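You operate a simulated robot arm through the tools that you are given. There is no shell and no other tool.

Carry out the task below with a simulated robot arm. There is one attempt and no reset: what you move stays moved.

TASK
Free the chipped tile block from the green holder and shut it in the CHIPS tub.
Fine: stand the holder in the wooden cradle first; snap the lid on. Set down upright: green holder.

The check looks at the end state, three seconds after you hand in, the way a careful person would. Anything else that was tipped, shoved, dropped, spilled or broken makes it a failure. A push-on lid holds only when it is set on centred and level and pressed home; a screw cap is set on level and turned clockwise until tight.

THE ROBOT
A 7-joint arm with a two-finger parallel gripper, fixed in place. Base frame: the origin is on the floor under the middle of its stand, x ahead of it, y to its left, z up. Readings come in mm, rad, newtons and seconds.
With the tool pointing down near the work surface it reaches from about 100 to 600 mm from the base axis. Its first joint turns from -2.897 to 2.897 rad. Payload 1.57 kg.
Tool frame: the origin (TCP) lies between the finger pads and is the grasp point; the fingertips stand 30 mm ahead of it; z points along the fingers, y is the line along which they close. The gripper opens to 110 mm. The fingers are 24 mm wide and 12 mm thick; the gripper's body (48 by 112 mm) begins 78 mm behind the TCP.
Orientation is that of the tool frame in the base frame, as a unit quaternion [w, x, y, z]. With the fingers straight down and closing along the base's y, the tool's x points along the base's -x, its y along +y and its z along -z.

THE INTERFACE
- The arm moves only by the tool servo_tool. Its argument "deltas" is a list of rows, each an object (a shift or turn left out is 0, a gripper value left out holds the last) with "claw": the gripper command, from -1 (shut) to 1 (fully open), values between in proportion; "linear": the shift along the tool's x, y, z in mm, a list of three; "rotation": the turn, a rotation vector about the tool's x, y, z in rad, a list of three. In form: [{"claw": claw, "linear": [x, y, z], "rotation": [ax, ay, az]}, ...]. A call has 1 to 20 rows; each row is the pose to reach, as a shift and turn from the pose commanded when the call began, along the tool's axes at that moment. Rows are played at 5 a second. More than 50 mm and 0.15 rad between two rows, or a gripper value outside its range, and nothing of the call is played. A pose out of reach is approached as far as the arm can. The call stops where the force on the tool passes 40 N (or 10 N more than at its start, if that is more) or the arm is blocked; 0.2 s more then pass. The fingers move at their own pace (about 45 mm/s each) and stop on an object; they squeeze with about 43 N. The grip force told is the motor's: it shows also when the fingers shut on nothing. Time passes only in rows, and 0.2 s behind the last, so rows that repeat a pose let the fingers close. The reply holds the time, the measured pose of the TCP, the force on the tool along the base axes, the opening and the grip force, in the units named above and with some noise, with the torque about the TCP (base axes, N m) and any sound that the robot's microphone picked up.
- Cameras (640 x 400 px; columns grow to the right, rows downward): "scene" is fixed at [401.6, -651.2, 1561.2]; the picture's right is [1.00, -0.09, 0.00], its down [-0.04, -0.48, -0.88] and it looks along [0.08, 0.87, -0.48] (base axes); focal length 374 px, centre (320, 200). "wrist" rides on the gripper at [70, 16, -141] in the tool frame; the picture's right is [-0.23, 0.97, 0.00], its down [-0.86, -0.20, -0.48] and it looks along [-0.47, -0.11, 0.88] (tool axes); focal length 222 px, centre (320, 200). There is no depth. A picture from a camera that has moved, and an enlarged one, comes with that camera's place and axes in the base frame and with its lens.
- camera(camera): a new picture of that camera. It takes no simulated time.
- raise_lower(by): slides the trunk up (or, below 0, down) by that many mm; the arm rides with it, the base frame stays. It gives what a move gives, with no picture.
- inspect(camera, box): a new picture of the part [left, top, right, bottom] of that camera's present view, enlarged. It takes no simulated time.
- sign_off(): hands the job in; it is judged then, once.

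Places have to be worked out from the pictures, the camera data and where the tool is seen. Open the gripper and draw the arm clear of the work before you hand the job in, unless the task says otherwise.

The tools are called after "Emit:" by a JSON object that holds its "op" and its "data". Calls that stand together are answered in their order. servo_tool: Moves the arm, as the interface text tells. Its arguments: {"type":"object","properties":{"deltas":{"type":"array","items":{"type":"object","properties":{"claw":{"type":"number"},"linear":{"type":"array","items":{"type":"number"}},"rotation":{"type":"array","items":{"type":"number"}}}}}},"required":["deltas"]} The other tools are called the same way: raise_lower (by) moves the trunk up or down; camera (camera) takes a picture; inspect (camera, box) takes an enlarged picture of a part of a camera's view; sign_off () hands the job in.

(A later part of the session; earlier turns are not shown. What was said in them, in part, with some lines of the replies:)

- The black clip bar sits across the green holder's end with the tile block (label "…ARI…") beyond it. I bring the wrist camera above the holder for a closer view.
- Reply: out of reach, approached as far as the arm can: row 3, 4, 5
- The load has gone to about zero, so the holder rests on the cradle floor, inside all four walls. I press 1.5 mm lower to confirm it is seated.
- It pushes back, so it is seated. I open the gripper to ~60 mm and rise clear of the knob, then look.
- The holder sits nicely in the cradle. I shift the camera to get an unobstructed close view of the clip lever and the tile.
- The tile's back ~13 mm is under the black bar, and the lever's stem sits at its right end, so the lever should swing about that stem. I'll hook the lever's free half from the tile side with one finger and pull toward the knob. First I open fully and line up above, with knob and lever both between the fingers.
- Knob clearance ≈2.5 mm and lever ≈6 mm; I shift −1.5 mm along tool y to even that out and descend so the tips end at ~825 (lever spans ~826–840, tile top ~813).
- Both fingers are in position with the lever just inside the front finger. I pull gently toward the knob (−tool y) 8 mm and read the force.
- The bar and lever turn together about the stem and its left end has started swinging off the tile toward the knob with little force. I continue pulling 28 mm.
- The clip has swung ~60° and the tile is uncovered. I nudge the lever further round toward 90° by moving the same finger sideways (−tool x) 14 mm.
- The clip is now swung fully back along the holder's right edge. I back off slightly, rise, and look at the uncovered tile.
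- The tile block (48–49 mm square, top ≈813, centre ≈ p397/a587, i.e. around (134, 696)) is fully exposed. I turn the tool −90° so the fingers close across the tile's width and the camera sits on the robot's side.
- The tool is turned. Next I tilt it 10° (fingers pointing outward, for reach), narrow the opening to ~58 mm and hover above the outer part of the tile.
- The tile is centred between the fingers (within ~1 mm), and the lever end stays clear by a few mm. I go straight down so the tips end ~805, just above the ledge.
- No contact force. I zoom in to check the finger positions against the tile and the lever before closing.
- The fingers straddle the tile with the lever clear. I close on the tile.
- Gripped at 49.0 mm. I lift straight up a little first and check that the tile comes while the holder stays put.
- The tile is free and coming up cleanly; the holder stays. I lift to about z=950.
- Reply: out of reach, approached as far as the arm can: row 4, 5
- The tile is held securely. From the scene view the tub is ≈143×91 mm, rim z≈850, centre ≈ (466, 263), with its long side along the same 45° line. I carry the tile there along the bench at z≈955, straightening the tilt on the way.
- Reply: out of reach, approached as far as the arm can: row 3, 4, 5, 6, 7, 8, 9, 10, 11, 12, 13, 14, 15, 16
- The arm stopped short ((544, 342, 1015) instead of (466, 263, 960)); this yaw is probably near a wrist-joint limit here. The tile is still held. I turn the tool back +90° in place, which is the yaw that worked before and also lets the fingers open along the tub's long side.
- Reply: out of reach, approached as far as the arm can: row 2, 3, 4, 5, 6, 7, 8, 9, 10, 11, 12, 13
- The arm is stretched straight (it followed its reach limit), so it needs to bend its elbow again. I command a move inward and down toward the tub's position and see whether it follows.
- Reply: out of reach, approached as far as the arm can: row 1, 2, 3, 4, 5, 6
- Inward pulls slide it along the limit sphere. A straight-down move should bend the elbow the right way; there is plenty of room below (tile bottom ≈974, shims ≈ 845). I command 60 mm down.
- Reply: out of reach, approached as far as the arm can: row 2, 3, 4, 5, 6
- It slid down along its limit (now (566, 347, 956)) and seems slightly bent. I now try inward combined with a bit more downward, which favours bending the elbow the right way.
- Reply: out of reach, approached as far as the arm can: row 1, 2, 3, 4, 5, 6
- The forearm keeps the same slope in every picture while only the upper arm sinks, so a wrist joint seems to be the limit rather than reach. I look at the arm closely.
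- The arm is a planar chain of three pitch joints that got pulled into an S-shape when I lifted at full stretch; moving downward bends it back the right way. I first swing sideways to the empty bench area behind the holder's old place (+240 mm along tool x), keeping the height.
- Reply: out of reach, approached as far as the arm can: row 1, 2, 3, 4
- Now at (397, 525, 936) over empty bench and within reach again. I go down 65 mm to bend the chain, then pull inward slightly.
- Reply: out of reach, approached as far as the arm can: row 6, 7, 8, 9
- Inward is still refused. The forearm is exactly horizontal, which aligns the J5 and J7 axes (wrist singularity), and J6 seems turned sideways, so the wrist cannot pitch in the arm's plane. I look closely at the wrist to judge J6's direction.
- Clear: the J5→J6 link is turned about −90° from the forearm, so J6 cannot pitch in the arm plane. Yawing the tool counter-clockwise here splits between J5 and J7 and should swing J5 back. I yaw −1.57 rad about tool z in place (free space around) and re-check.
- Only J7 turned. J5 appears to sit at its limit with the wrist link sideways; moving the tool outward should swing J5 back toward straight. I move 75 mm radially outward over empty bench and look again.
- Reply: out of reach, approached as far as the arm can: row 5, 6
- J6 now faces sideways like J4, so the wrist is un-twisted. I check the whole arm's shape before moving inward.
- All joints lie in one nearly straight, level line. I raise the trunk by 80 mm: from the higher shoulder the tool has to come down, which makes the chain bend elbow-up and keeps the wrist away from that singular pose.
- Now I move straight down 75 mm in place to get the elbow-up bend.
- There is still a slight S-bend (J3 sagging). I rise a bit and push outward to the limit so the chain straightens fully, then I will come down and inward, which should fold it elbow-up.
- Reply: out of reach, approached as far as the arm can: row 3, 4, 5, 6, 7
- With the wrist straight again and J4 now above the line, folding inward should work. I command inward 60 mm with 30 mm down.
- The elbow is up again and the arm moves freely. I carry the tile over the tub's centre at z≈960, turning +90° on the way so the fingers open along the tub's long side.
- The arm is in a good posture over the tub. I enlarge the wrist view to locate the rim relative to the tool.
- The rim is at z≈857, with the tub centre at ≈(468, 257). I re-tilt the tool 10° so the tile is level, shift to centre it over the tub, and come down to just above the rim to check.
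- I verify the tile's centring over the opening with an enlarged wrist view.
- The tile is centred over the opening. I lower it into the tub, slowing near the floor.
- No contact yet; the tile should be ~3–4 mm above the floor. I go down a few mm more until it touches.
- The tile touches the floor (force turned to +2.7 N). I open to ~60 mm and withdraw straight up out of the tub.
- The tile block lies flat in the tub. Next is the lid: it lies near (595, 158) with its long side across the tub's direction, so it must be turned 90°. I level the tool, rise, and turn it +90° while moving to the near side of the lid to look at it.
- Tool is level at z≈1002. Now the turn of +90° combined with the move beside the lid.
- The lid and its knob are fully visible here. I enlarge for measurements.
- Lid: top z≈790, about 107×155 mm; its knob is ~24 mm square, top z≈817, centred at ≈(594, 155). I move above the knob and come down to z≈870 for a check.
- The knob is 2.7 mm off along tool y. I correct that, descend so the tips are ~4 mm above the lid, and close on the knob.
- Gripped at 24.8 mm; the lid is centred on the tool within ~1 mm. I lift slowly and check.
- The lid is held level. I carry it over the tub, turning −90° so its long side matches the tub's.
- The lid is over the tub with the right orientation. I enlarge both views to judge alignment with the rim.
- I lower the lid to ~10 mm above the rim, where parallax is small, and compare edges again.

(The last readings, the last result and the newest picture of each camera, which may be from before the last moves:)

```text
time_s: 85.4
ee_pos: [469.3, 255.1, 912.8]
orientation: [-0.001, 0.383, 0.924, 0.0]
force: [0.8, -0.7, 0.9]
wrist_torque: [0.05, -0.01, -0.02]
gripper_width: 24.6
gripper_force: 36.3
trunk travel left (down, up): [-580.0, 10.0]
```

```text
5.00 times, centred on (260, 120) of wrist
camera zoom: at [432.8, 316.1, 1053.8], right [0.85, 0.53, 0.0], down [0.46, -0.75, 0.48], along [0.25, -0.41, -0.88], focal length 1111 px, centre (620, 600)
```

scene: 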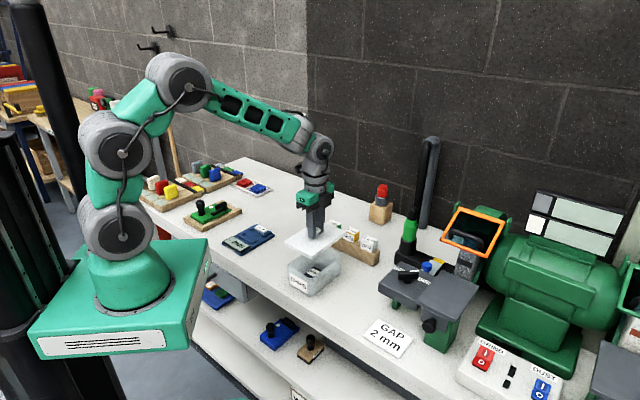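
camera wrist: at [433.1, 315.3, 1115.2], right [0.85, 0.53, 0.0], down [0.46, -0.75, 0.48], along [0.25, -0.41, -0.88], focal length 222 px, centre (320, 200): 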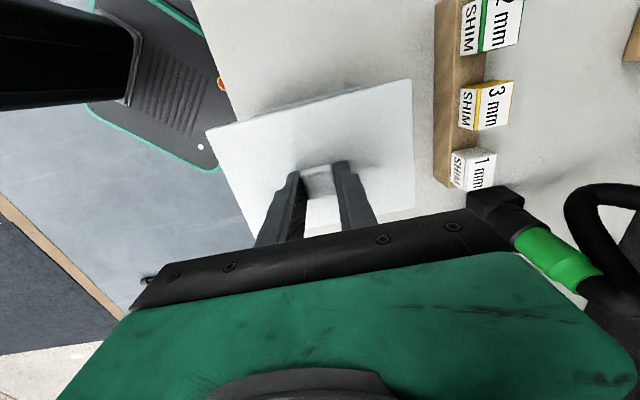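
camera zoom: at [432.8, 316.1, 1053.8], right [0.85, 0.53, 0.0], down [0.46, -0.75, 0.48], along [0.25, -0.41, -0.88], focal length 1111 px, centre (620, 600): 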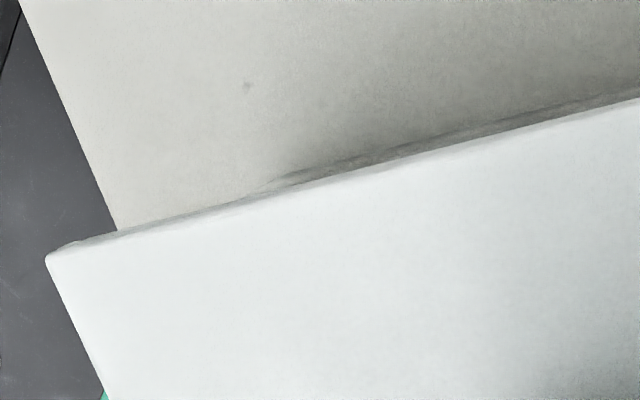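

I zoom in on the left, right and near corners in the scene view to compare lid and tub edges precisely.

Emit:
{"op": "inspect", "data": {"camera": "scene", "box": [278, 250, 310, 270]}}

Emit:
{"op": "inspect", "data": {"camera": "scene", "box": [322, 240, 354, 260]}}

Emit:
{"op": "inspect", "data": {"camera": "scene", "box": [296, 264, 328, 284]}}

```text
16.00 times, centred on (294, 260) of scene
camera zoom: at [401.6, -651.2, 1561.2], right [1.0, -0.09, 0.0], down [-0.04, -0.48, -0.88], along [0.08, 0.87, -0.48], focal length 5984 px, centre (736, -760)
```

zoom: 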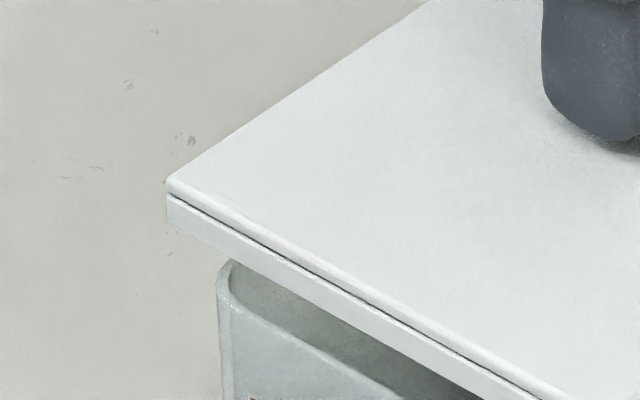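

```text
16.00 times, centred on (338, 250) of scene
camera zoom: at [401.6, -651.2, 1561.2], right [1.0, -0.09, 0.0], down [-0.04, -0.48, -0.88], along [0.08, 0.87, -0.48], focal length 5984 px, centre (32, -600)
```

zoom: 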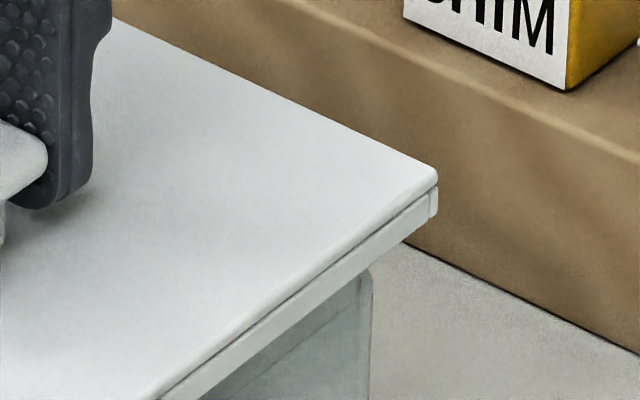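

```text
16.00 times, centred on (312, 274) of scene
camera zoom: at [401.6, -651.2, 1561.2], right [1.0, -0.09, 0.0], down [-0.04, -0.48, -0.88], along [0.08, 0.87, -0.48], focal length 5984 px, centre (448, -984)
```

zoom: 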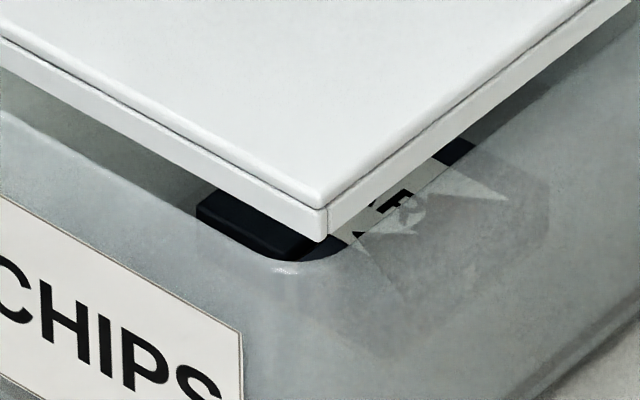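

The lid has a skirt that should slip over the rim. I lower further to just above the rim so both edges are at nearly the same height, and compare again.

Emit:
{"op": "servo_tool", "data": {"deltas": [{"claw": -1, "linear": [0, 0, 4]}, {"linear": [0, 0, 7.5]}, {"linear": [0, 0, 7.5]}]}}

Emit:
{"op": "inspect", "data": {"camera": "scene", "box": [278, 250, 310, 270]}}

Emit:
{"op": "inspect", "data": {"camera": "scene", "box": [322, 240, 354, 260]}}

Emit:
{"op": "inspect", "data": {"camera": "scene", "box": [280, 230, 352, 305]}}

```text
time_s: 86.2
ee_pos: [469.8, 255.2, 905.4]
orientation: [0.0, 0.383, 0.924, 0.0]
force: [1.1, -0.1, -0.6]
wrist_torque: [-0.01, 0.01, -0.02]
gripper_width: 24.6
gripper_force: 36.3
trunk travel left (down, up): [-580.0, 10.0]
```

```text
16.00 times, centred on (294, 260) of scene
camera zoom: at [401.6, -651.2, 1561.2], right [1.0, -0.09, 0.0], down [-0.04, -0.48, -0.88], along [0.08, 0.87, -0.48], focal length 5984 px, centre (736, -760)
```

zoom: 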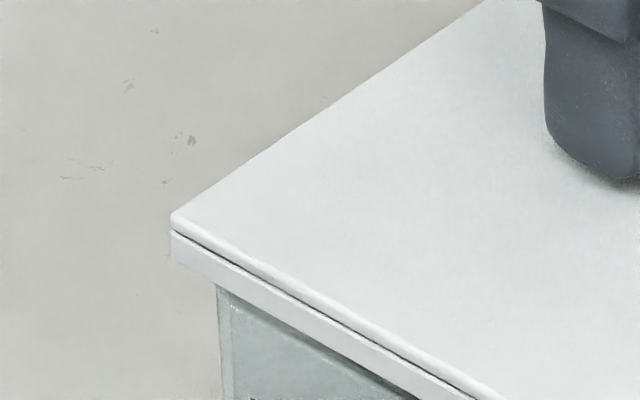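

```text
16.00 times, centred on (338, 250) of scene
camera zoom: at [401.6, -651.2, 1561.2], right [1.0, -0.09, 0.0], down [-0.04, -0.48, -0.88], along [0.08, 0.87, -0.48], focal length 5984 px, centre (32, -600)
```

zoom: 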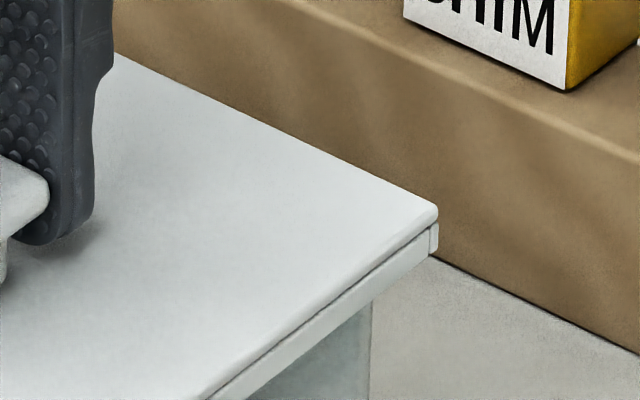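

```text
5.33 times, centred on (316, 268) of scene
camera zoom: at [401.6, -651.2, 1561.2], right [1.0, -0.09, 0.0], down [-0.04, -0.48, -0.88], along [0.08, 0.87, -0.48], focal length 1994 px, centre (341, -160)
```

zoom: 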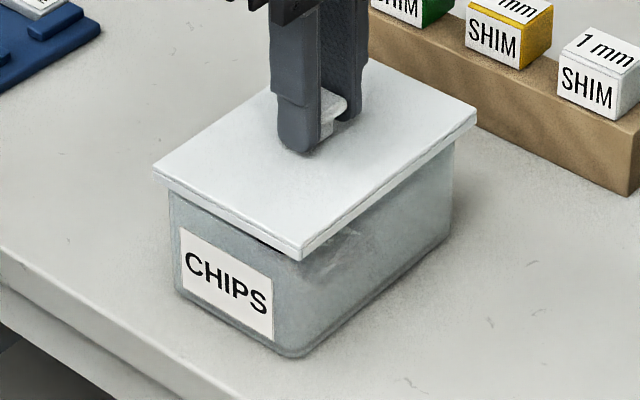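

Comparing both views, the rim is at z≈850 (tub 70 mm tall) and the lid sits ~2.3 mm too far toward +x/−y side (tool −x). I shift +2.4 mm along tool x, lower to ~3 mm above the rim, and check both sides again.

Emit:
{"op": "servo_tool", "data": {"deltas": [{"claw": -1, "linear": [1.2, -0.2, 2]}, {"linear": [2.4, -0.3, 5]}, {"linear": [2.4, -0.3, 8]}, {"linear": [2.4, -0.3, 8]}]}}

Emit:
{"op": "inspect", "data": {"camera": "scene", "box": [278, 250, 310, 270]}}

Emit:
{"op": "inspect", "data": {"camera": "scene", "box": [322, 240, 354, 260]}}

Emit:
{"op": "inspect", "data": {"camera": "scene", "box": [296, 264, 328, 284]}}

```text
time_s: 87.2
ee_pos: [468.9, 256.4, 899.7]
orientation: [0.003, 0.383, 0.924, 0.003]
force: [-4.6, -3.7, 28.8]
wrist_torque: [-0.22, 0.06, -0.06]
gripper_width: 24.5
gripper_force: 36.4
trunk travel left (down, up): [-580.0, 10.0]
```

```text
16.00 times, centred on (294, 260) of scene
camera zoom: at [401.6, -651.2, 1561.2], right [1.0, -0.09, 0.0], down [-0.04, -0.48, -0.88], along [0.08, 0.87, -0.48], focal length 5984 px, centre (736, -760)
```

zoom: 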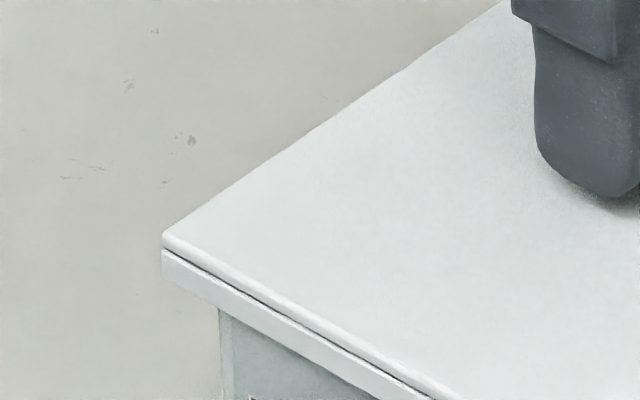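

```text
16.00 times, centred on (338, 250) of scene
camera zoom: at [401.6, -651.2, 1561.2], right [1.0, -0.09, 0.0], down [-0.04, -0.48, -0.88], along [0.08, 0.87, -0.48], focal length 5984 px, centre (32, -600)
```

zoom: 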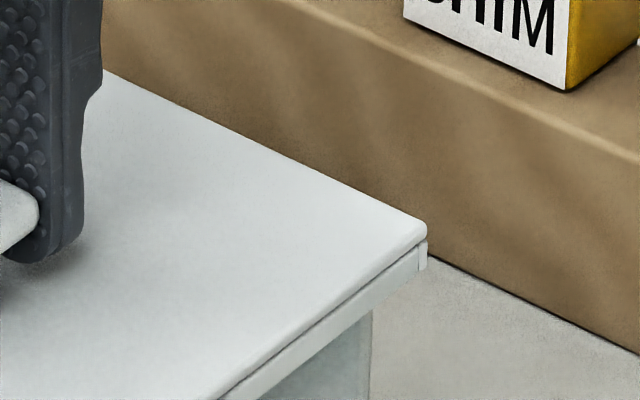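

```text
16.00 times, centred on (312, 274) of scene
camera zoom: at [401.6, -651.2, 1561.2], right [1.0, -0.09, 0.0], down [-0.04, -0.48, -0.88], along [0.08, 0.87, -0.48], focal length 5984 px, centre (448, -984)
```

zoom: 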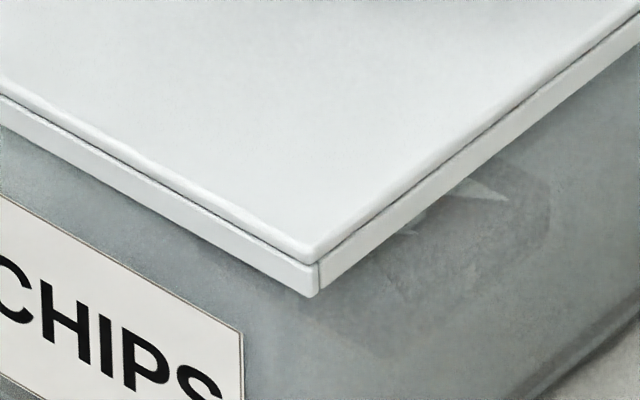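

Contact at TCP ≈ 900 with 29 N, i.e. the skirt is probably resting on the rim rather than slipping over it. I lift 9 mm off again and inspect the gap on the front and right sides closely.

Emit:
{"op": "servo_tool", "data": {"deltas": [{"claw": -1, "linear": [0, 0, -5]}, {"linear": [0, 0, -11]}, {"linear": [0, 0, -11]}]}}

Emit:
{"op": "inspect", "data": {"camera": "scene", "box": [286, 256, 302, 266]}}

Emit:
{"op": "inspect", "data": {"camera": "scene", "box": [330, 248, 346, 258]}}

Emit:
{"op": "inspect", "data": {"camera": "scene", "box": [304, 266, 320, 276]}}

```text
time_s: 88.0
ee_pos: [467.3, 256.3, 906.4]
orientation: [0.0, 0.382, 0.924, -0.001]
force: [0.3, 0.1, -0.6]
wrist_torque: [-0.01, 0.02, 0.01]
gripper_width: 24.5
gripper_force: 36.6
trunk travel left (down, up): [-580.0, 10.0]
```

```text
16.00 times, centred on (294, 261) of scene
camera zoom: at [401.6, -651.2, 1561.2], right [1.0, -0.09, 0.0], down [-0.04, -0.48, -0.88], along [0.08, 0.87, -0.48], focal length 5984 px, centre (736, -776)
```

zoom: 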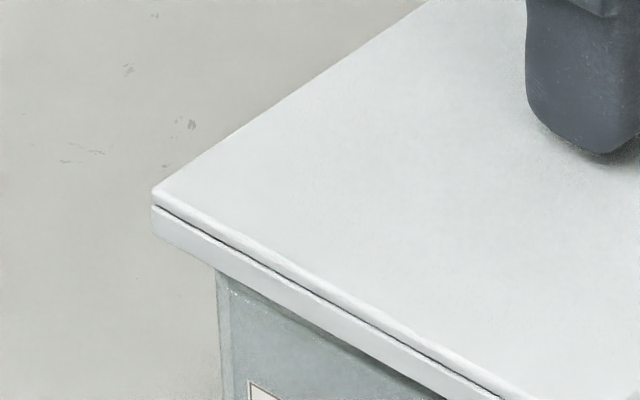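

```text
16.00 times, centred on (338, 253) of scene
camera zoom: at [401.6, -651.2, 1561.2], right [1.0, -0.09, 0.0], down [-0.04, -0.48, -0.88], along [0.08, 0.87, -0.48], focal length 5984 px, centre (32, -648)
```

zoom: 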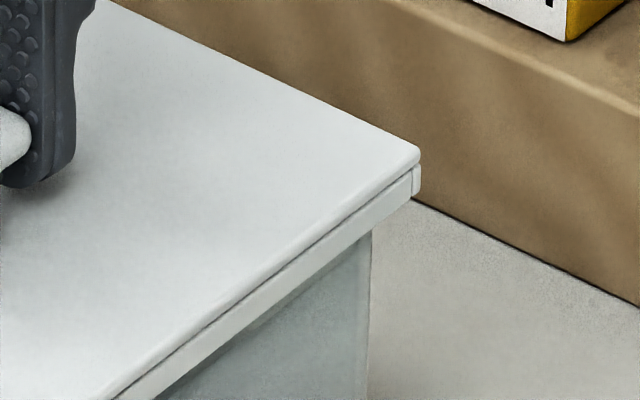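

```text
16.00 times, centred on (312, 271) of scene
camera zoom: at [401.6, -651.2, 1561.2], right [1.0, -0.09, 0.0], down [-0.04, -0.48, -0.88], along [0.08, 0.87, -0.48], focal length 5984 px, centre (448, -936)
```

zoom: 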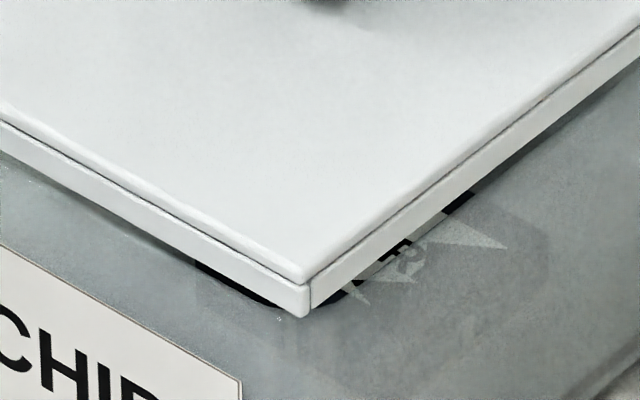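

I check in the wrist view whether the lid shifted in the grip during that contact (comparing its corner pixels with before).

Emit:
{"op": "camera", "data": {"camera": "wrist"}}

Emit:
{"op": "inspect", "data": {"camera": "wrist", "box": [200, 65, 430, 235]}}

```text
taken
camera wrist: at [429.9, 316.5, 1047.4], right [0.85, 0.53, 0.0], down [0.46, -0.75, 0.48], along [0.25, -0.41, -0.88], focal length 222 px, centre (320, 200)
```

wrist: 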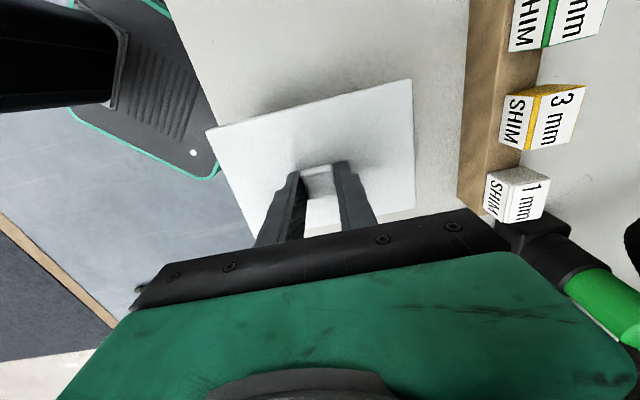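

```text
2.35 times, centred on (315, 150) of wrist
camera zoom: at [429.9, 316.5, 1047.4], right [0.85, 0.53, 0.0], down [0.46, -0.75, 0.48], along [0.25, -0.41, -0.88], focal length 523 px, centre (332, 318)
```

zoom: 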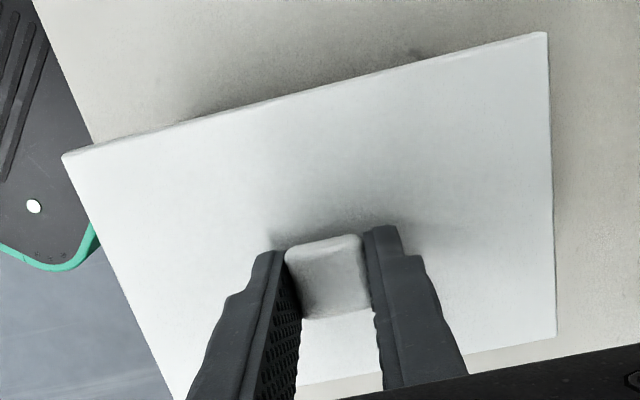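

The lid hasn't slipped, and the earlier contact torque was small (force centred), so the lid is close to aligned. The column comparison says it is now ~1.4 mm too far the other way; I shift −1.3 mm along tool x and lower gently, watching force and torque.

Emit:
{"op": "servo_tool", "data": {"deltas": [{"claw": -1, "linear": [-1.3, 0, 0]}, {"linear": [-1.3, 0, 2]}, {"linear": [-1.3, 0, 4]}, {"linear": [-1.3, 0, 5.5]}, {"linear": [-1.3, 0, 5.5]}]}}

Emit:
{"op": "inspect", "data": {"camera": "scene", "box": [278, 250, 310, 270]}}

Emit:
{"op": "inspect", "data": {"camera": "scene", "box": [322, 240, 354, 260]}}

```text
time_s: 89.2
ee_pos: [468.5, 254.2, 902.5]
orientation: [-0.001, 0.383, 0.924, -0.001]
force: [-0.3, -1.0, -0.8]
wrist_torque: [-0.01, 0.02, 0.01]
gripper_width: 24.7
gripper_force: 36.0
trunk travel left (down, up): [-580.0, 10.0]
```

```text
16.00 times, centred on (294, 260) of scene
camera zoom: at [401.6, -651.2, 1561.2], right [1.0, -0.09, 0.0], down [-0.04, -0.48, -0.88], along [0.08, 0.87, -0.48], focal length 5984 px, centre (736, -760)
```

zoom: 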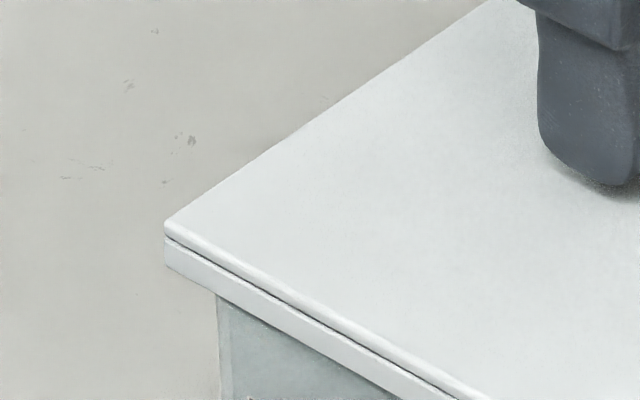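

```text
16.00 times, centred on (338, 250) of scene
camera zoom: at [401.6, -651.2, 1561.2], right [1.0, -0.09, 0.0], down [-0.04, -0.48, -0.88], along [0.08, 0.87, -0.48], focal length 5984 px, centre (32, -600)
```

zoom: 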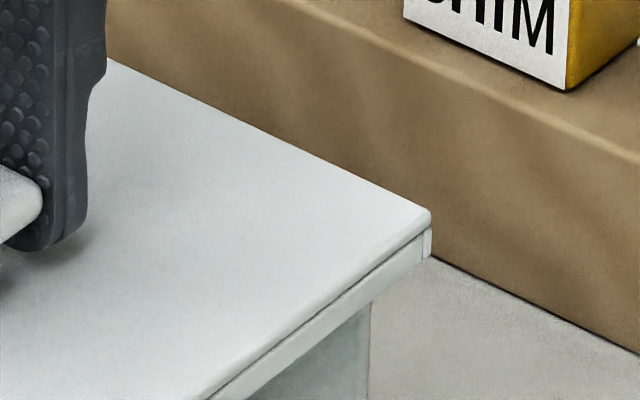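

Still free at 902.5, now about +1 mm off in the image-horizontal sense. I nudge +1.2 mm along tool x and lower to contact with a light press, then read force, torque and the picture.

Emit:
{"op": "servo_tool", "data": {"deltas": [{"claw": -1, "linear": [1.2, 0, 0]}, {"linear": [1.2, 0, 1.5]}, {"linear": [1.2, 0, 3]}, {"linear": [1.2, 0, 4]}, {"linear": [1.2, 0, 4]}]}}

Emit:
{"op": "inspect", "data": {"camera": "scene", "box": [278, 250, 310, 270]}}

Emit:
{"op": "inspect", "data": {"camera": "scene", "box": [322, 240, 354, 260]}}

```text
time_s: 90.4
ee_pos: [467.1, 255.7, 898.7]
orientation: [0.001, 0.383, 0.924, 0.0]
force: [0.4, -1.2, 5.9]
wrist_torque: [-0.01, 0.03, 0.01]
gripper_width: 24.5
gripper_force: 36.2
trunk travel left (down, up): [-580.0, 10.0]
```

```text
16.00 times, centred on (294, 260) of scene
camera zoom: at [401.6, -651.2, 1561.2], right [1.0, -0.09, 0.0], down [-0.04, -0.48, -0.88], along [0.08, 0.87, -0.48], focal length 5984 px, centre (736, -760)
```

zoom: 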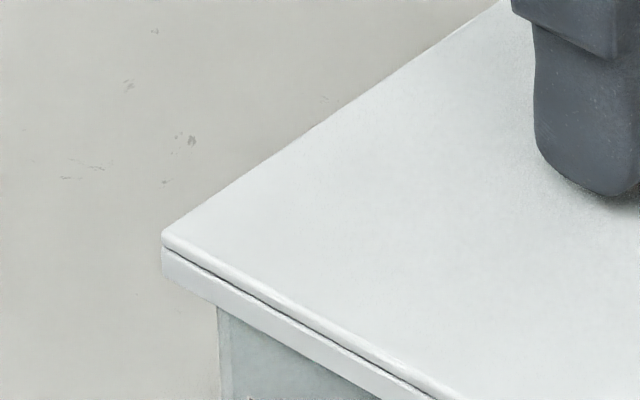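

```text
16.00 times, centred on (338, 250) of scene
camera zoom: at [401.6, -651.2, 1561.2], right [1.0, -0.09, 0.0], down [-0.04, -0.48, -0.88], along [0.08, 0.87, -0.48], focal length 5984 px, centre (32, -600)
```

zoom: 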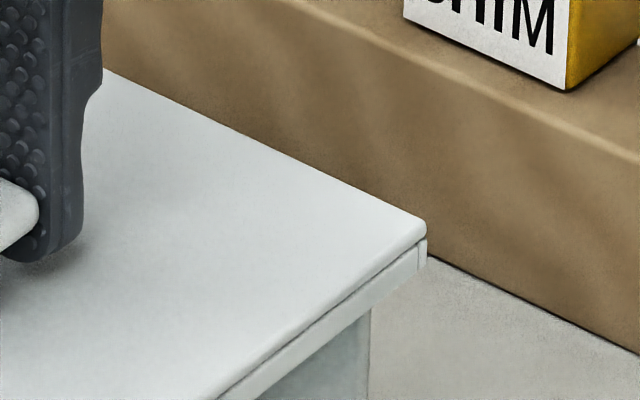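

Contact is now even: 6 N with practically no torque, so the lid sits level and centred on the rim. I press down in small steps and listen for the snap.

Emit:
{"op": "servo_tool", "data": {"deltas": [{"claw": -1, "linear": [0, 0, 1]}, {"linear": [0, 0, 2]}, {"linear": [0, 0, 3]}, {"linear": [0, 0, 3]}]}}

Emit:
{"op": "inspect", "data": {"camera": "scene", "box": [280, 230, 352, 305]}}

```text
time_s: 91.4
ee_pos: [468.1, 256.1, 898.5]
orientation: [0.002, 0.382, 0.924, 0.003]
force: [0.2, 1.2, 34.7]
wrist_torque: [-0.04, 0.0, -0.02]
gripper_width: 24.9
gripper_force: 36.6
trunk travel left (down, up): [-580.0, 10.0]
```

```text
5.33 times, centred on (316, 268) of scene
camera zoom: at [401.6, -651.2, 1561.2], right [1.0, -0.09, 0.0], down [-0.04, -0.48, -0.88], along [0.08, 0.87, -0.48], focal length 1994 px, centre (341, -160)
```

zoom: 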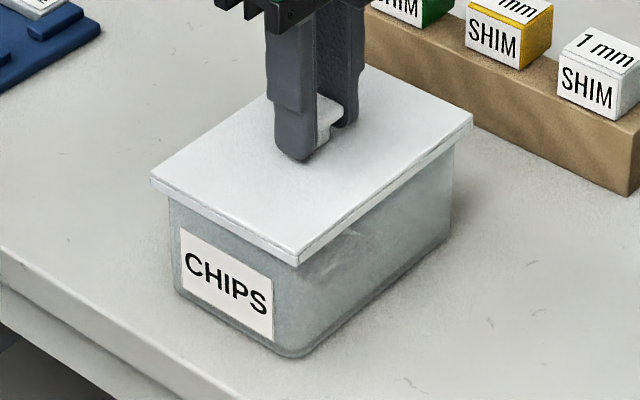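

34.7 N with no torque, no snap yet. I press a little harder (the limit is now ~45 N).

Emit:
{"op": "servo_tool", "data": {"deltas": [{"claw": -1, "linear": [0, 0, 0.7]}, {"linear": [0, 0, 1.4]}, {"linear": [0, 0, 2]}, {"linear": [0, 0, 2]}]}}

```text
time_s: 92.4
ee_pos: [468.9, 255.6, 896.5]
orientation: [0.001, 0.383, 0.924, 0.002]
force: [1.8, 4.9, 39.5]
wrist_torque: [0.03, 0.0, 0.05]
gripper_width: 24.7
gripper_force: 36.4
trunk travel left (down, up): [-580.0, 10.0]
```

z dropped 2 mm at ~40 N; I check whether the lid went down or the fingers slid on the knob.

Emit:
{"op": "inspect", "data": {"camera": "scene", "box": [296, 264, 328, 284]}}

Emit:
{"op": "inspect", "data": {"camera": "scene", "box": [278, 250, 310, 270]}}

Emit:
{"op": "inspect", "data": {"camera": "wrist", "box": [200, 65, 430, 235]}}

Emit:
{"op": "inspect", "data": {"camera": "scene", "box": [304, 240, 336, 264]}}

```text
16.00 times, centred on (312, 274) of scene
camera zoom: at [401.6, -651.2, 1561.2], right [1.0, -0.09, 0.0], down [-0.04, -0.48, -0.88], along [0.08, 0.87, -0.48], focal length 5984 px, centre (448, -984)
```

zoom: 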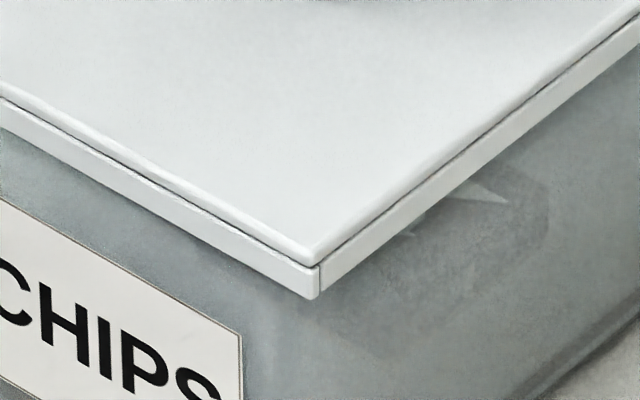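

```text
16.00 times, centred on (294, 260) of scene
camera zoom: at [401.6, -651.2, 1561.2], right [1.0, -0.09, 0.0], down [-0.04, -0.48, -0.88], along [0.08, 0.87, -0.48], focal length 5984 px, centre (736, -760)
```

zoom: 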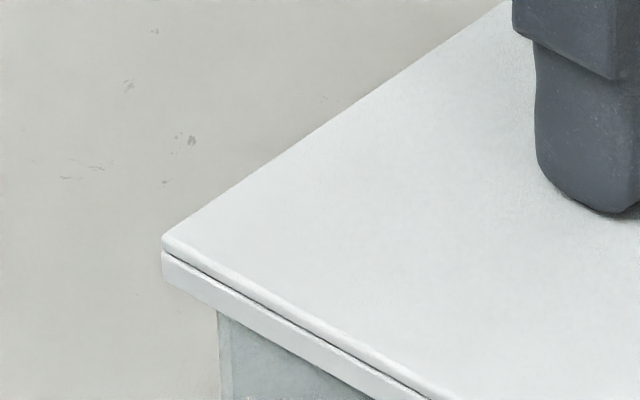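

```text
2.35 times, centred on (315, 150) of wrist
camera zoom: at [430.7, 316.2, 1037.0], right [0.85, 0.53, 0.01], down [0.46, -0.75, 0.48], along [0.26, -0.4, -0.88], focal length 523 px, centre (332, 318)
```

zoom: 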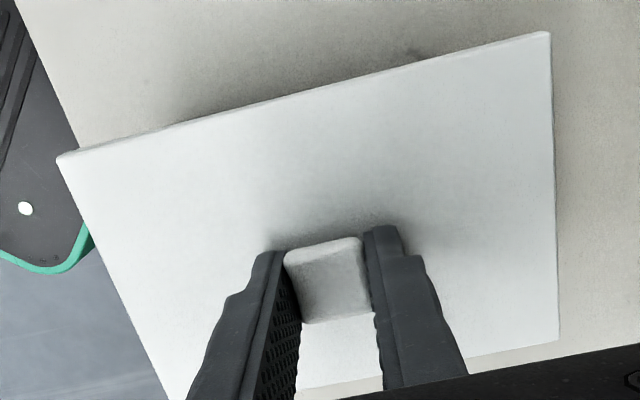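

```text
16.00 times, centred on (320, 252) of scene
camera zoom: at [401.6, -651.2, 1561.2], right [1.0, -0.09, 0.0], down [-0.04, -0.48, -0.88], along [0.08, 0.87, -0.48], focal length 5984 px, centre (320, -632)
```

zoom: 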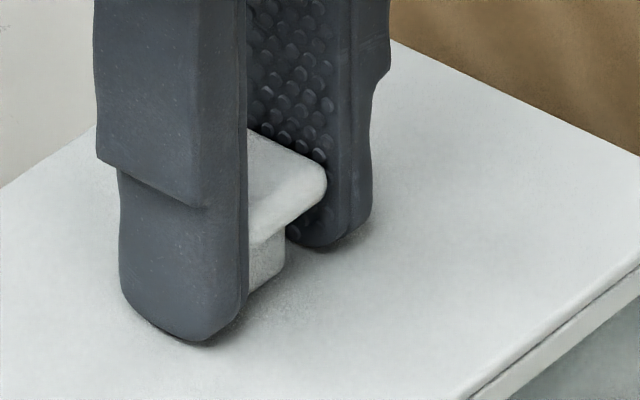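

The lid itself did not move; the fingers slid ~2 mm on the knob. My estimates suggest the lid is a few mm too far toward +y (away from the camera), so I lift, shift ~3 mm toward −y, set it down and press again.

Emit:
{"op": "servo_tool", "data": {"deltas": [{"claw": -1, "linear": [0, 0, -4]}, {"linear": [0, 0, -8]}, {"linear": [-1.9, -2.3, -8]}, {"linear": [-1.9, -2.3, -8]}]}}

Emit:
{"op": "inspect", "data": {"camera": "scene", "box": [296, 262, 328, 282]}}

Emit:
{"op": "inspect", "data": {"camera": "scene", "box": [278, 250, 310, 270]}}

Emit:
{"op": "inspect", "data": {"camera": "scene", "box": [322, 240, 354, 260]}}

```text
time_s: 93.4
ee_pos: [467.5, 252.0, 900.6]
orientation: [-0.001, 0.382, 0.924, -0.001]
force: [-0.4, 0.1, -0.3]
wrist_torque: [-0.01, -0.01, -0.04]
gripper_width: 24.6
gripper_force: 37.1
trunk travel left (down, up): [-580.0, 10.0]
```

```text
16.00 times, centred on (312, 272) of scene
camera zoom: at [401.6, -651.2, 1561.2], right [1.0, -0.09, 0.0], down [-0.04, -0.48, -0.88], along [0.08, 0.87, -0.48], focal length 5984 px, centre (448, -952)
```

zoom: 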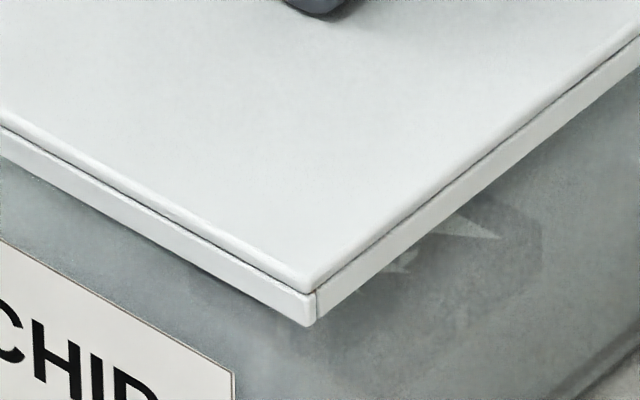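

```text
16.00 times, centred on (294, 260) of scene
camera zoom: at [401.6, -651.2, 1561.2], right [1.0, -0.09, 0.0], down [-0.04, -0.48, -0.88], along [0.08, 0.87, -0.48], focal length 5984 px, centre (736, -760)
```

zoom: 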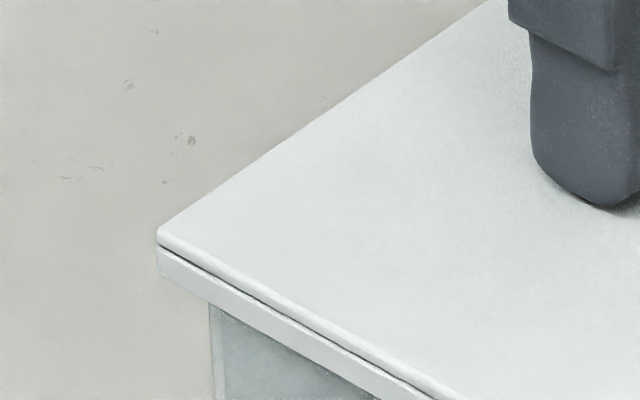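

```text
16.00 times, centred on (338, 250) of scene
camera zoom: at [401.6, -651.2, 1561.2], right [1.0, -0.09, 0.0], down [-0.04, -0.48, -0.88], along [0.08, 0.87, -0.48], focal length 5984 px, centre (32, -600)
```

zoom: 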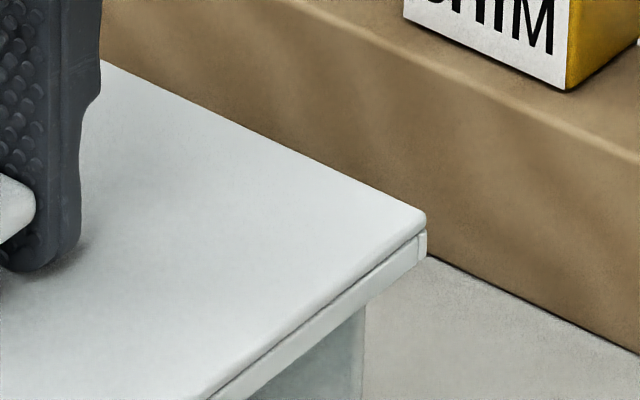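

The tub moved slightly with the lid, so the skirt is in fact already around the rim (that contact was the plate on the rim) and it just needs centring and a firmer press. I re-centre by +1.4 mm along tool x and press down again.

Emit:
{"op": "servo_tool", "data": {"deltas": [{"claw": -1, "linear": [1.4, 0, 0]}, {"linear": [1.4, 0, 2]}, {"linear": [1.4, 0, 4]}, {"linear": [1.4, 0, 5.5]}, {"linear": [1.4, 0, 7]}, {"linear": [1.4, 0, 7]}]}}

Emit:
{"op": "inspect", "data": {"camera": "scene", "box": [278, 250, 310, 270]}}

Emit:
{"op": "inspect", "data": {"camera": "scene", "box": [322, 240, 354, 260]}}

```text
time_s: 94.8
ee_pos: [467.8, 254.3, 895.3]
orientation: [0.001, 0.382, 0.924, 0.001]
force: [0.8, 1.6, 6.0]
wrist_torque: [-0.02, 0.45, -0.09]
gripper_width: 24.6
gripper_force: 36.9
trunk travel left (down, up): [-580.0, 10.0]
```

```text
16.00 times, centred on (294, 260) of scene
camera zoom: at [401.6, -651.2, 1561.2], right [1.0, -0.09, 0.0], down [-0.04, -0.48, -0.88], along [0.08, 0.87, -0.48], focal length 5984 px, centre (736, -760)
```

zoom: 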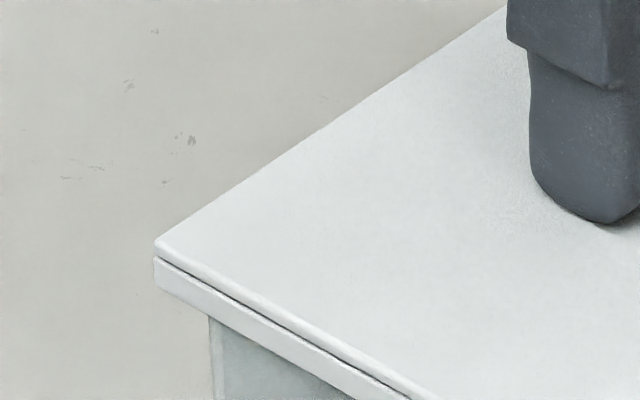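

```text
16.00 times, centred on (338, 250) of scene
camera zoom: at [401.6, -651.2, 1561.2], right [1.0, -0.09, 0.0], down [-0.04, -0.48, -0.88], along [0.08, 0.87, -0.48], focal length 5984 px, centre (32, -600)
```

zoom: 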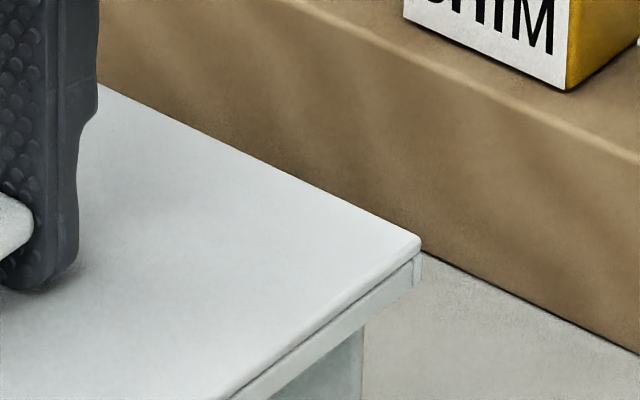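

Now one side dropped lower (right side −2.6 mm) while the left still rides on the rim (torque 0.45 N·m), so the fit is close and the lid must go slightly toward −x. I relieve, shift ~1.2 mm toward −x and lower again.

Emit:
{"op": "servo_tool", "data": {"deltas": [{"claw": -1, "linear": [0, 0, -2]}, {"linear": [0.85, -0.85, -2]}, {"linear": [0.85, -0.85, 0]}, {"linear": [0.85, -0.85, 2]}, {"linear": [0.85, -0.85, 2]}]}}

Emit:
{"op": "inspect", "data": {"camera": "scene", "box": [278, 250, 310, 270]}}

Emit:
{"op": "inspect", "data": {"camera": "scene", "box": [322, 240, 354, 260]}}

Emit:
{"op": "inspect", "data": {"camera": "scene", "box": [296, 262, 328, 282]}}

```text
time_s: 96.0
ee_pos: [466.0, 254.0, 892.9]
orientation: [0.0, 0.383, 0.924, 0.001]
force: [0.0, -0.4, -0.2]
wrist_torque: [-0.03, -0.01, 0.0]
gripper_width: 24.7
gripper_force: 36.3
trunk travel left (down, up): [-580.0, 10.0]
```

```text
16.00 times, centred on (294, 260) of scene
camera zoom: at [401.6, -651.2, 1561.2], right [1.0, -0.09, 0.0], down [-0.04, -0.48, -0.88], along [0.08, 0.87, -0.48], focal length 5984 px, centre (736, -760)
```

zoom: 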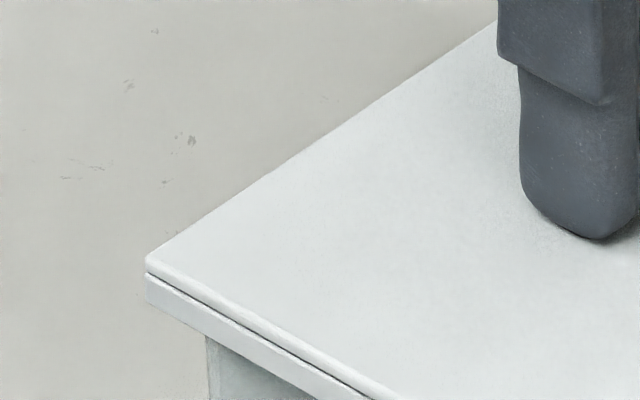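

```text
16.00 times, centred on (338, 250) of scene
camera zoom: at [401.6, -651.2, 1561.2], right [1.0, -0.09, 0.0], down [-0.04, -0.48, -0.88], along [0.08, 0.87, -0.48], focal length 5984 px, centre (32, -600)
```

zoom: 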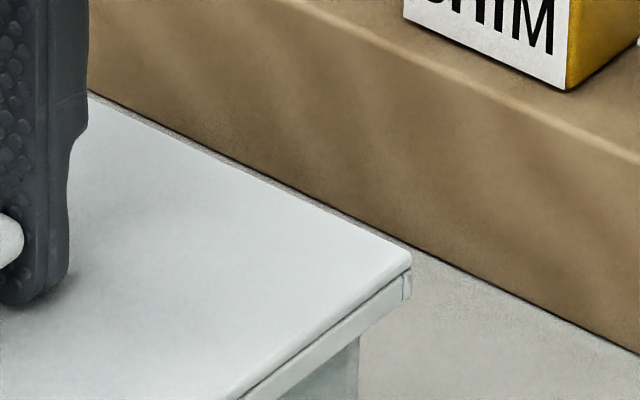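

```text
16.00 times, centred on (312, 272) of scene
camera zoom: at [401.6, -651.2, 1561.2], right [1.0, -0.09, 0.0], down [-0.04, -0.48, -0.88], along [0.08, 0.87, -0.48], focal length 5984 px, centre (448, -952)
```

zoom: 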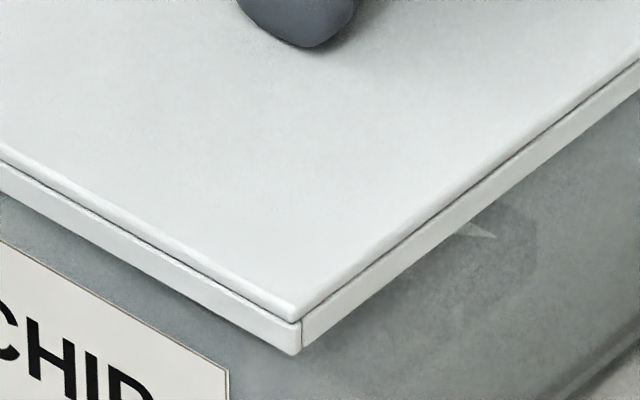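

The lid has dropped around the rim on all sides (z=892.9, no force, level). I continue down to seat it and press.

Emit:
{"op": "servo_tool", "data": {"deltas": [{"claw": -1, "linear": [0, 0, 1]}, {"linear": [0, 0, 2]}, {"linear": [0, 0, 3]}, {"linear": [0, 0, 3.5]}, {"linear": [0, 0, 3.5]}]}}

Emit:
{"op": "inspect", "data": {"camera": "scene", "box": [280, 230, 352, 305]}}

```text
time_s: 97.2
ee_pos: [466.4, 254.2, 890.5]
orientation: [0.002, 0.383, 0.924, 0.0]
force: [-1.5, -3.2, 16.3]
wrist_torque: [0.15, 0.27, 0.03]
gripper_width: 24.6
gripper_force: 36.6
trunk travel left (down, up): [-580.0, 10.0]
heard: snap
```

```text
5.33 times, centred on (316, 268) of scene
camera zoom: at [401.6, -651.2, 1561.2], right [1.0, -0.09, 0.0], down [-0.04, -0.48, -0.88], along [0.08, 0.87, -0.48], focal length 1994 px, centre (341, -160)
```

zoom: 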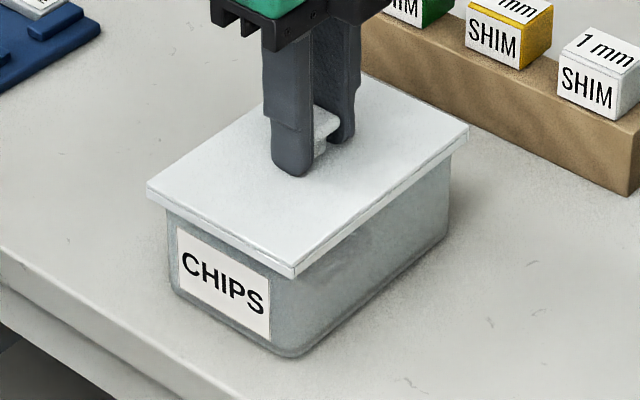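

A snap was heard. I press a little more to be sure it is home on all sides, and check level.

Emit:
{"op": "servo_tool", "data": {"deltas": [{"claw": -1, "linear": [0, 0, 0.8]}, {"linear": [0, 0, 1.5]}, {"linear": [0, 0, 1.5]}]}}

Emit:
{"op": "inspect", "data": {"camera": "scene", "box": [278, 250, 310, 270]}}

Emit:
{"op": "inspect", "data": {"camera": "scene", "box": [322, 240, 354, 260]}}

Emit:
{"op": "inspect", "data": {"camera": "scene", "box": [296, 264, 328, 284]}}

```text
time_s: 98.0
ee_pos: [466.6, 254.5, 890.9]
orientation: [0.001, 0.384, 0.923, 0.003]
force: [-2.3, -2.4, 33.3]
wrist_torque: [0.08, 0.2, -0.01]
gripper_width: 24.6
gripper_force: 36.4
trunk travel left (down, up): [-580.0, 10.0]
```

```text
16.00 times, centred on (294, 260) of scene
camera zoom: at [401.6, -651.2, 1561.2], right [1.0, -0.09, 0.0], down [-0.04, -0.48, -0.88], along [0.08, 0.87, -0.48], focal length 5984 px, centre (736, -760)
```

zoom: 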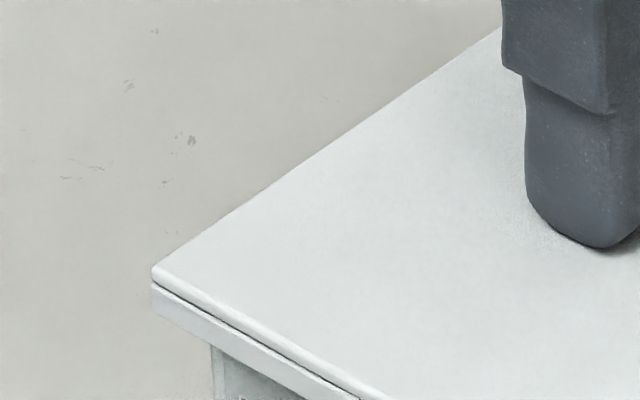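

```text
16.00 times, centred on (338, 250) of scene
camera zoom: at [401.6, -651.2, 1561.2], right [1.0, -0.09, 0.0], down [-0.04, -0.48, -0.88], along [0.08, 0.87, -0.48], focal length 5984 px, centre (32, -600)
```

zoom: 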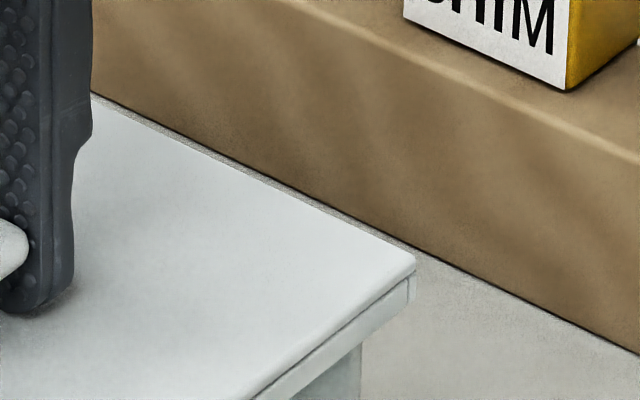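

```text
16.00 times, centred on (312, 274) of scene
camera zoom: at [401.6, -651.2, 1561.2], right [1.0, -0.09, 0.0], down [-0.04, -0.48, -0.88], along [0.08, 0.87, -0.48], focal length 5984 px, centre (448, -984)
```

zoom: 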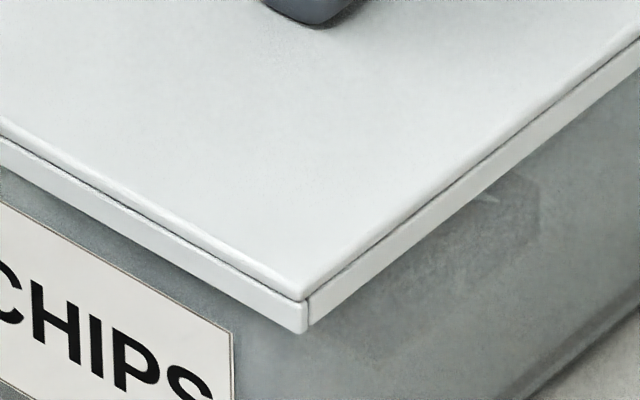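

The lid is level and firmly down. I relieve the pressing force, open the gripper, and withdraw straight up.

Emit:
{"op": "servo_tool", "data": {"deltas": [{"claw": -1, "linear": [0, 0, -2.2]}, {"claw": -0.3, "linear": [0, 0, -2.2]}, {"claw": 0.09, "linear": [0, 0, -2.2]}, {"claw": 0.09, "linear": [0, 0, -2.2]}, {"linear": [0, 0, -20]}, {"linear": [0, 0, -50]}, {"linear": [0, 0, -85]}, {"linear": [0, 0, -110]}, {"linear": [0, 0, -110]}]}}

Emit:
{"op": "camera", "data": {"camera": "wrist"}}

Emit:
{"op": "camera", "data": {"camera": "scene"}}

Emit:
{"op": "inspect", "data": {"camera": "scene", "box": [270, 215, 380, 310]}}

```text
time_s: 100.0
ee_pos: [465.4, 254.2, 998.1]
orientation: [0.0, 0.383, 0.924, -0.001]
force: [0.1, -0.3, -0.7]
wrist_torque: [-0.05, 0.0, 0.02]
gripper_width: 60.2
gripper_force: 0.0
trunk travel left (down, up): [-580.0, 10.0]
```

```text
taken
camera wrist: at [427.8, 315.3, 1138.4], right [0.85, 0.53, 0.0], down [0.46, -0.75, 0.48], along [0.25, -0.41, -0.88], focal length 222 px, centre (320, 200)
```

wrist: 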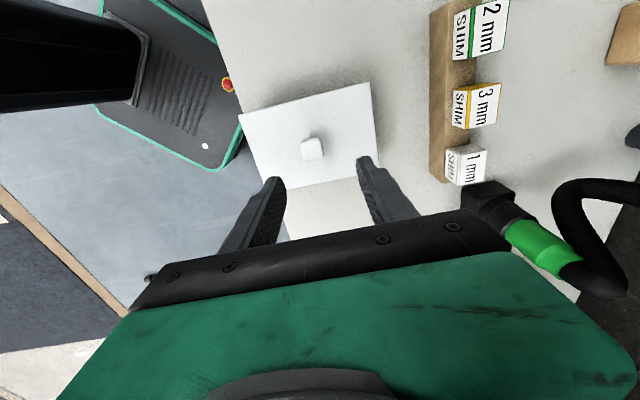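

```text
taken
```

scene: 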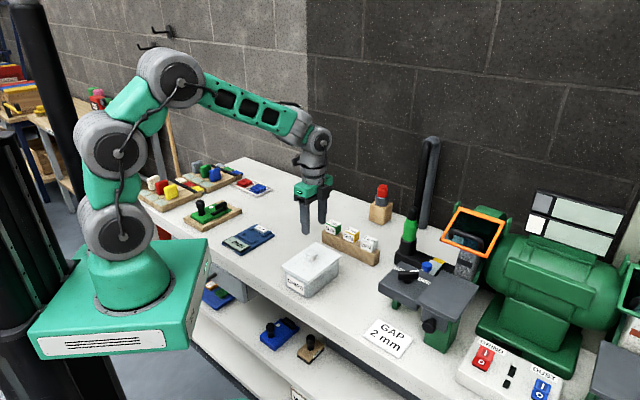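

```text
4.21 times, centred on (325, 262) of scene
camera zoom: at [401.6, -651.2, 1561.2], right [1.0, -0.09, 0.0], down [-0.04, -0.48, -0.88], along [0.08, 0.87, -0.48], focal length 1575 px, centre (299, -63)
```

zoom: 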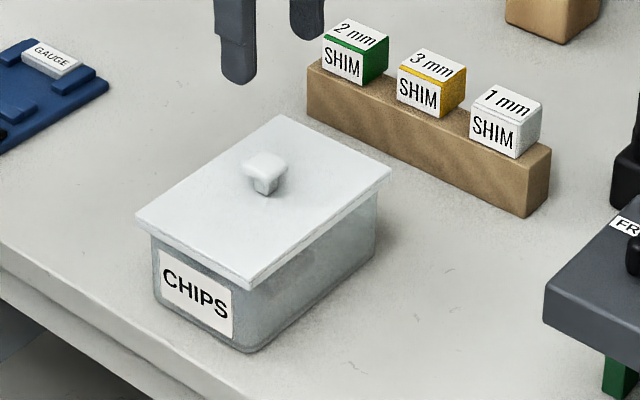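

The tub is closed with the lid level and home. I retreat up and inward, clear of the work, then make a last check of the holder and the surroundings.

Emit:
{"op": "servo_tool", "data": {"deltas": [{"claw": 0.09, "linear": [0, -20, -20]}, {"linear": [5, -50, -40]}, {"linear": [10, -85, -60]}, {"linear": [15, -120, -75]}, {"linear": [15, -120, -75]}]}}

Emit:
{"op": "camera", "data": {"camera": "scene"}}

Emit:
{"op": "inspect", "data": {"camera": "scene", "box": [150, 150, 290, 260]}}

Emit:
{"op": "inspect", "data": {"camera": "scene", "box": [270, 215, 450, 355]}}

```text
time_s: 101.2
ee_pos: [370.2, 178.6, 1073.1]
orientation: [0.0, 0.382, 0.924, 0.0]
force: [0.4, 0.3, -0.4]
wrist_torque: [-0.01, -0.02, 0.04]
gripper_width: 59.8
gripper_force: 0.1
trunk travel left (down, up): [-580.0, 10.0]
```

```text
taken
```

scene: 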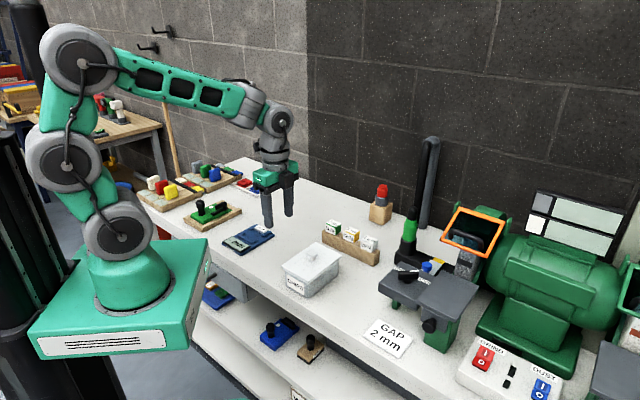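

```text
3.64 times, centred on (220, 205) of scene
camera zoom: at [401.6, -651.2, 1561.2], right [1.0, -0.09, 0.0], down [-0.04, -0.48, -0.88], along [0.08, 0.87, -0.48], focal length 1360 px, centre (684, 182)
```

zoom: 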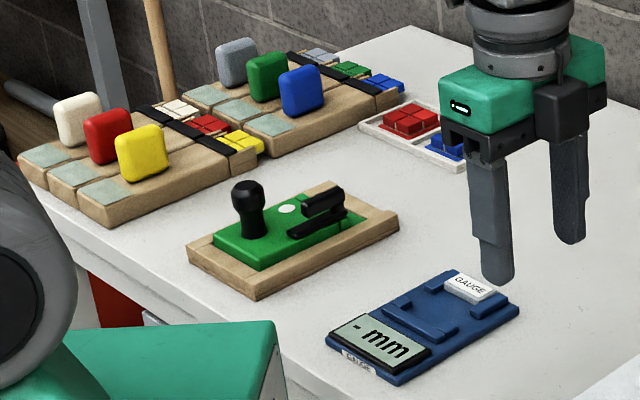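

```text
2.86 times, centred on (360, 285) of scene
camera zoom: at [401.6, -651.2, 1561.2], right [1.0, -0.09, 0.0], down [-0.04, -0.48, -0.88], along [0.08, 0.87, -0.48], focal length 1068 px, centre (206, -43)
```

zoom: 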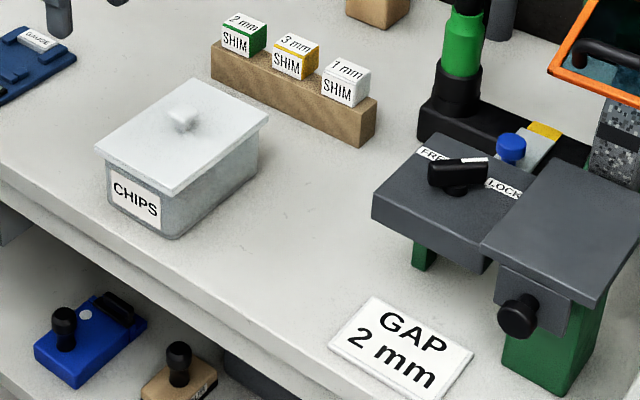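

The holder stands upright in the cradle with its clip open. The tile block is in the CHIPS tub, with the lid snapped on level. Nothing else looks disturbed, the gripper is empty and open, and the arm is clear, so I hand in.

Emit:
{"op": "sign_off", "data": {}}

```text
The job is handed in.
```

The chipped tile block is shut in the CHIPS tub and the job is handed in. The result of the check has not come back.

- **Holder:** I set the green holder upright in the wooden cradle first, then swung its clip back to free the tile. It is still standing there, with the clip open.
- **Tile:** The block came out cleanly and lies flat on the tub floor.
- **Lid:** It took a few tries to centre. It then dropped over the rim, gave an audible snap, and sat level under a further press of about 33 N.
- **Surroundings:** While I was seating the lid, the tub slid about 1–2 mm on the bench. In the last pictures nothing else looked moved or tipped.

The gripper is empty and open, and the arm is clear of the work. I left the trunk 80 mm higher than at the start, which I needed to get the arm out of an awkward stretched pose.
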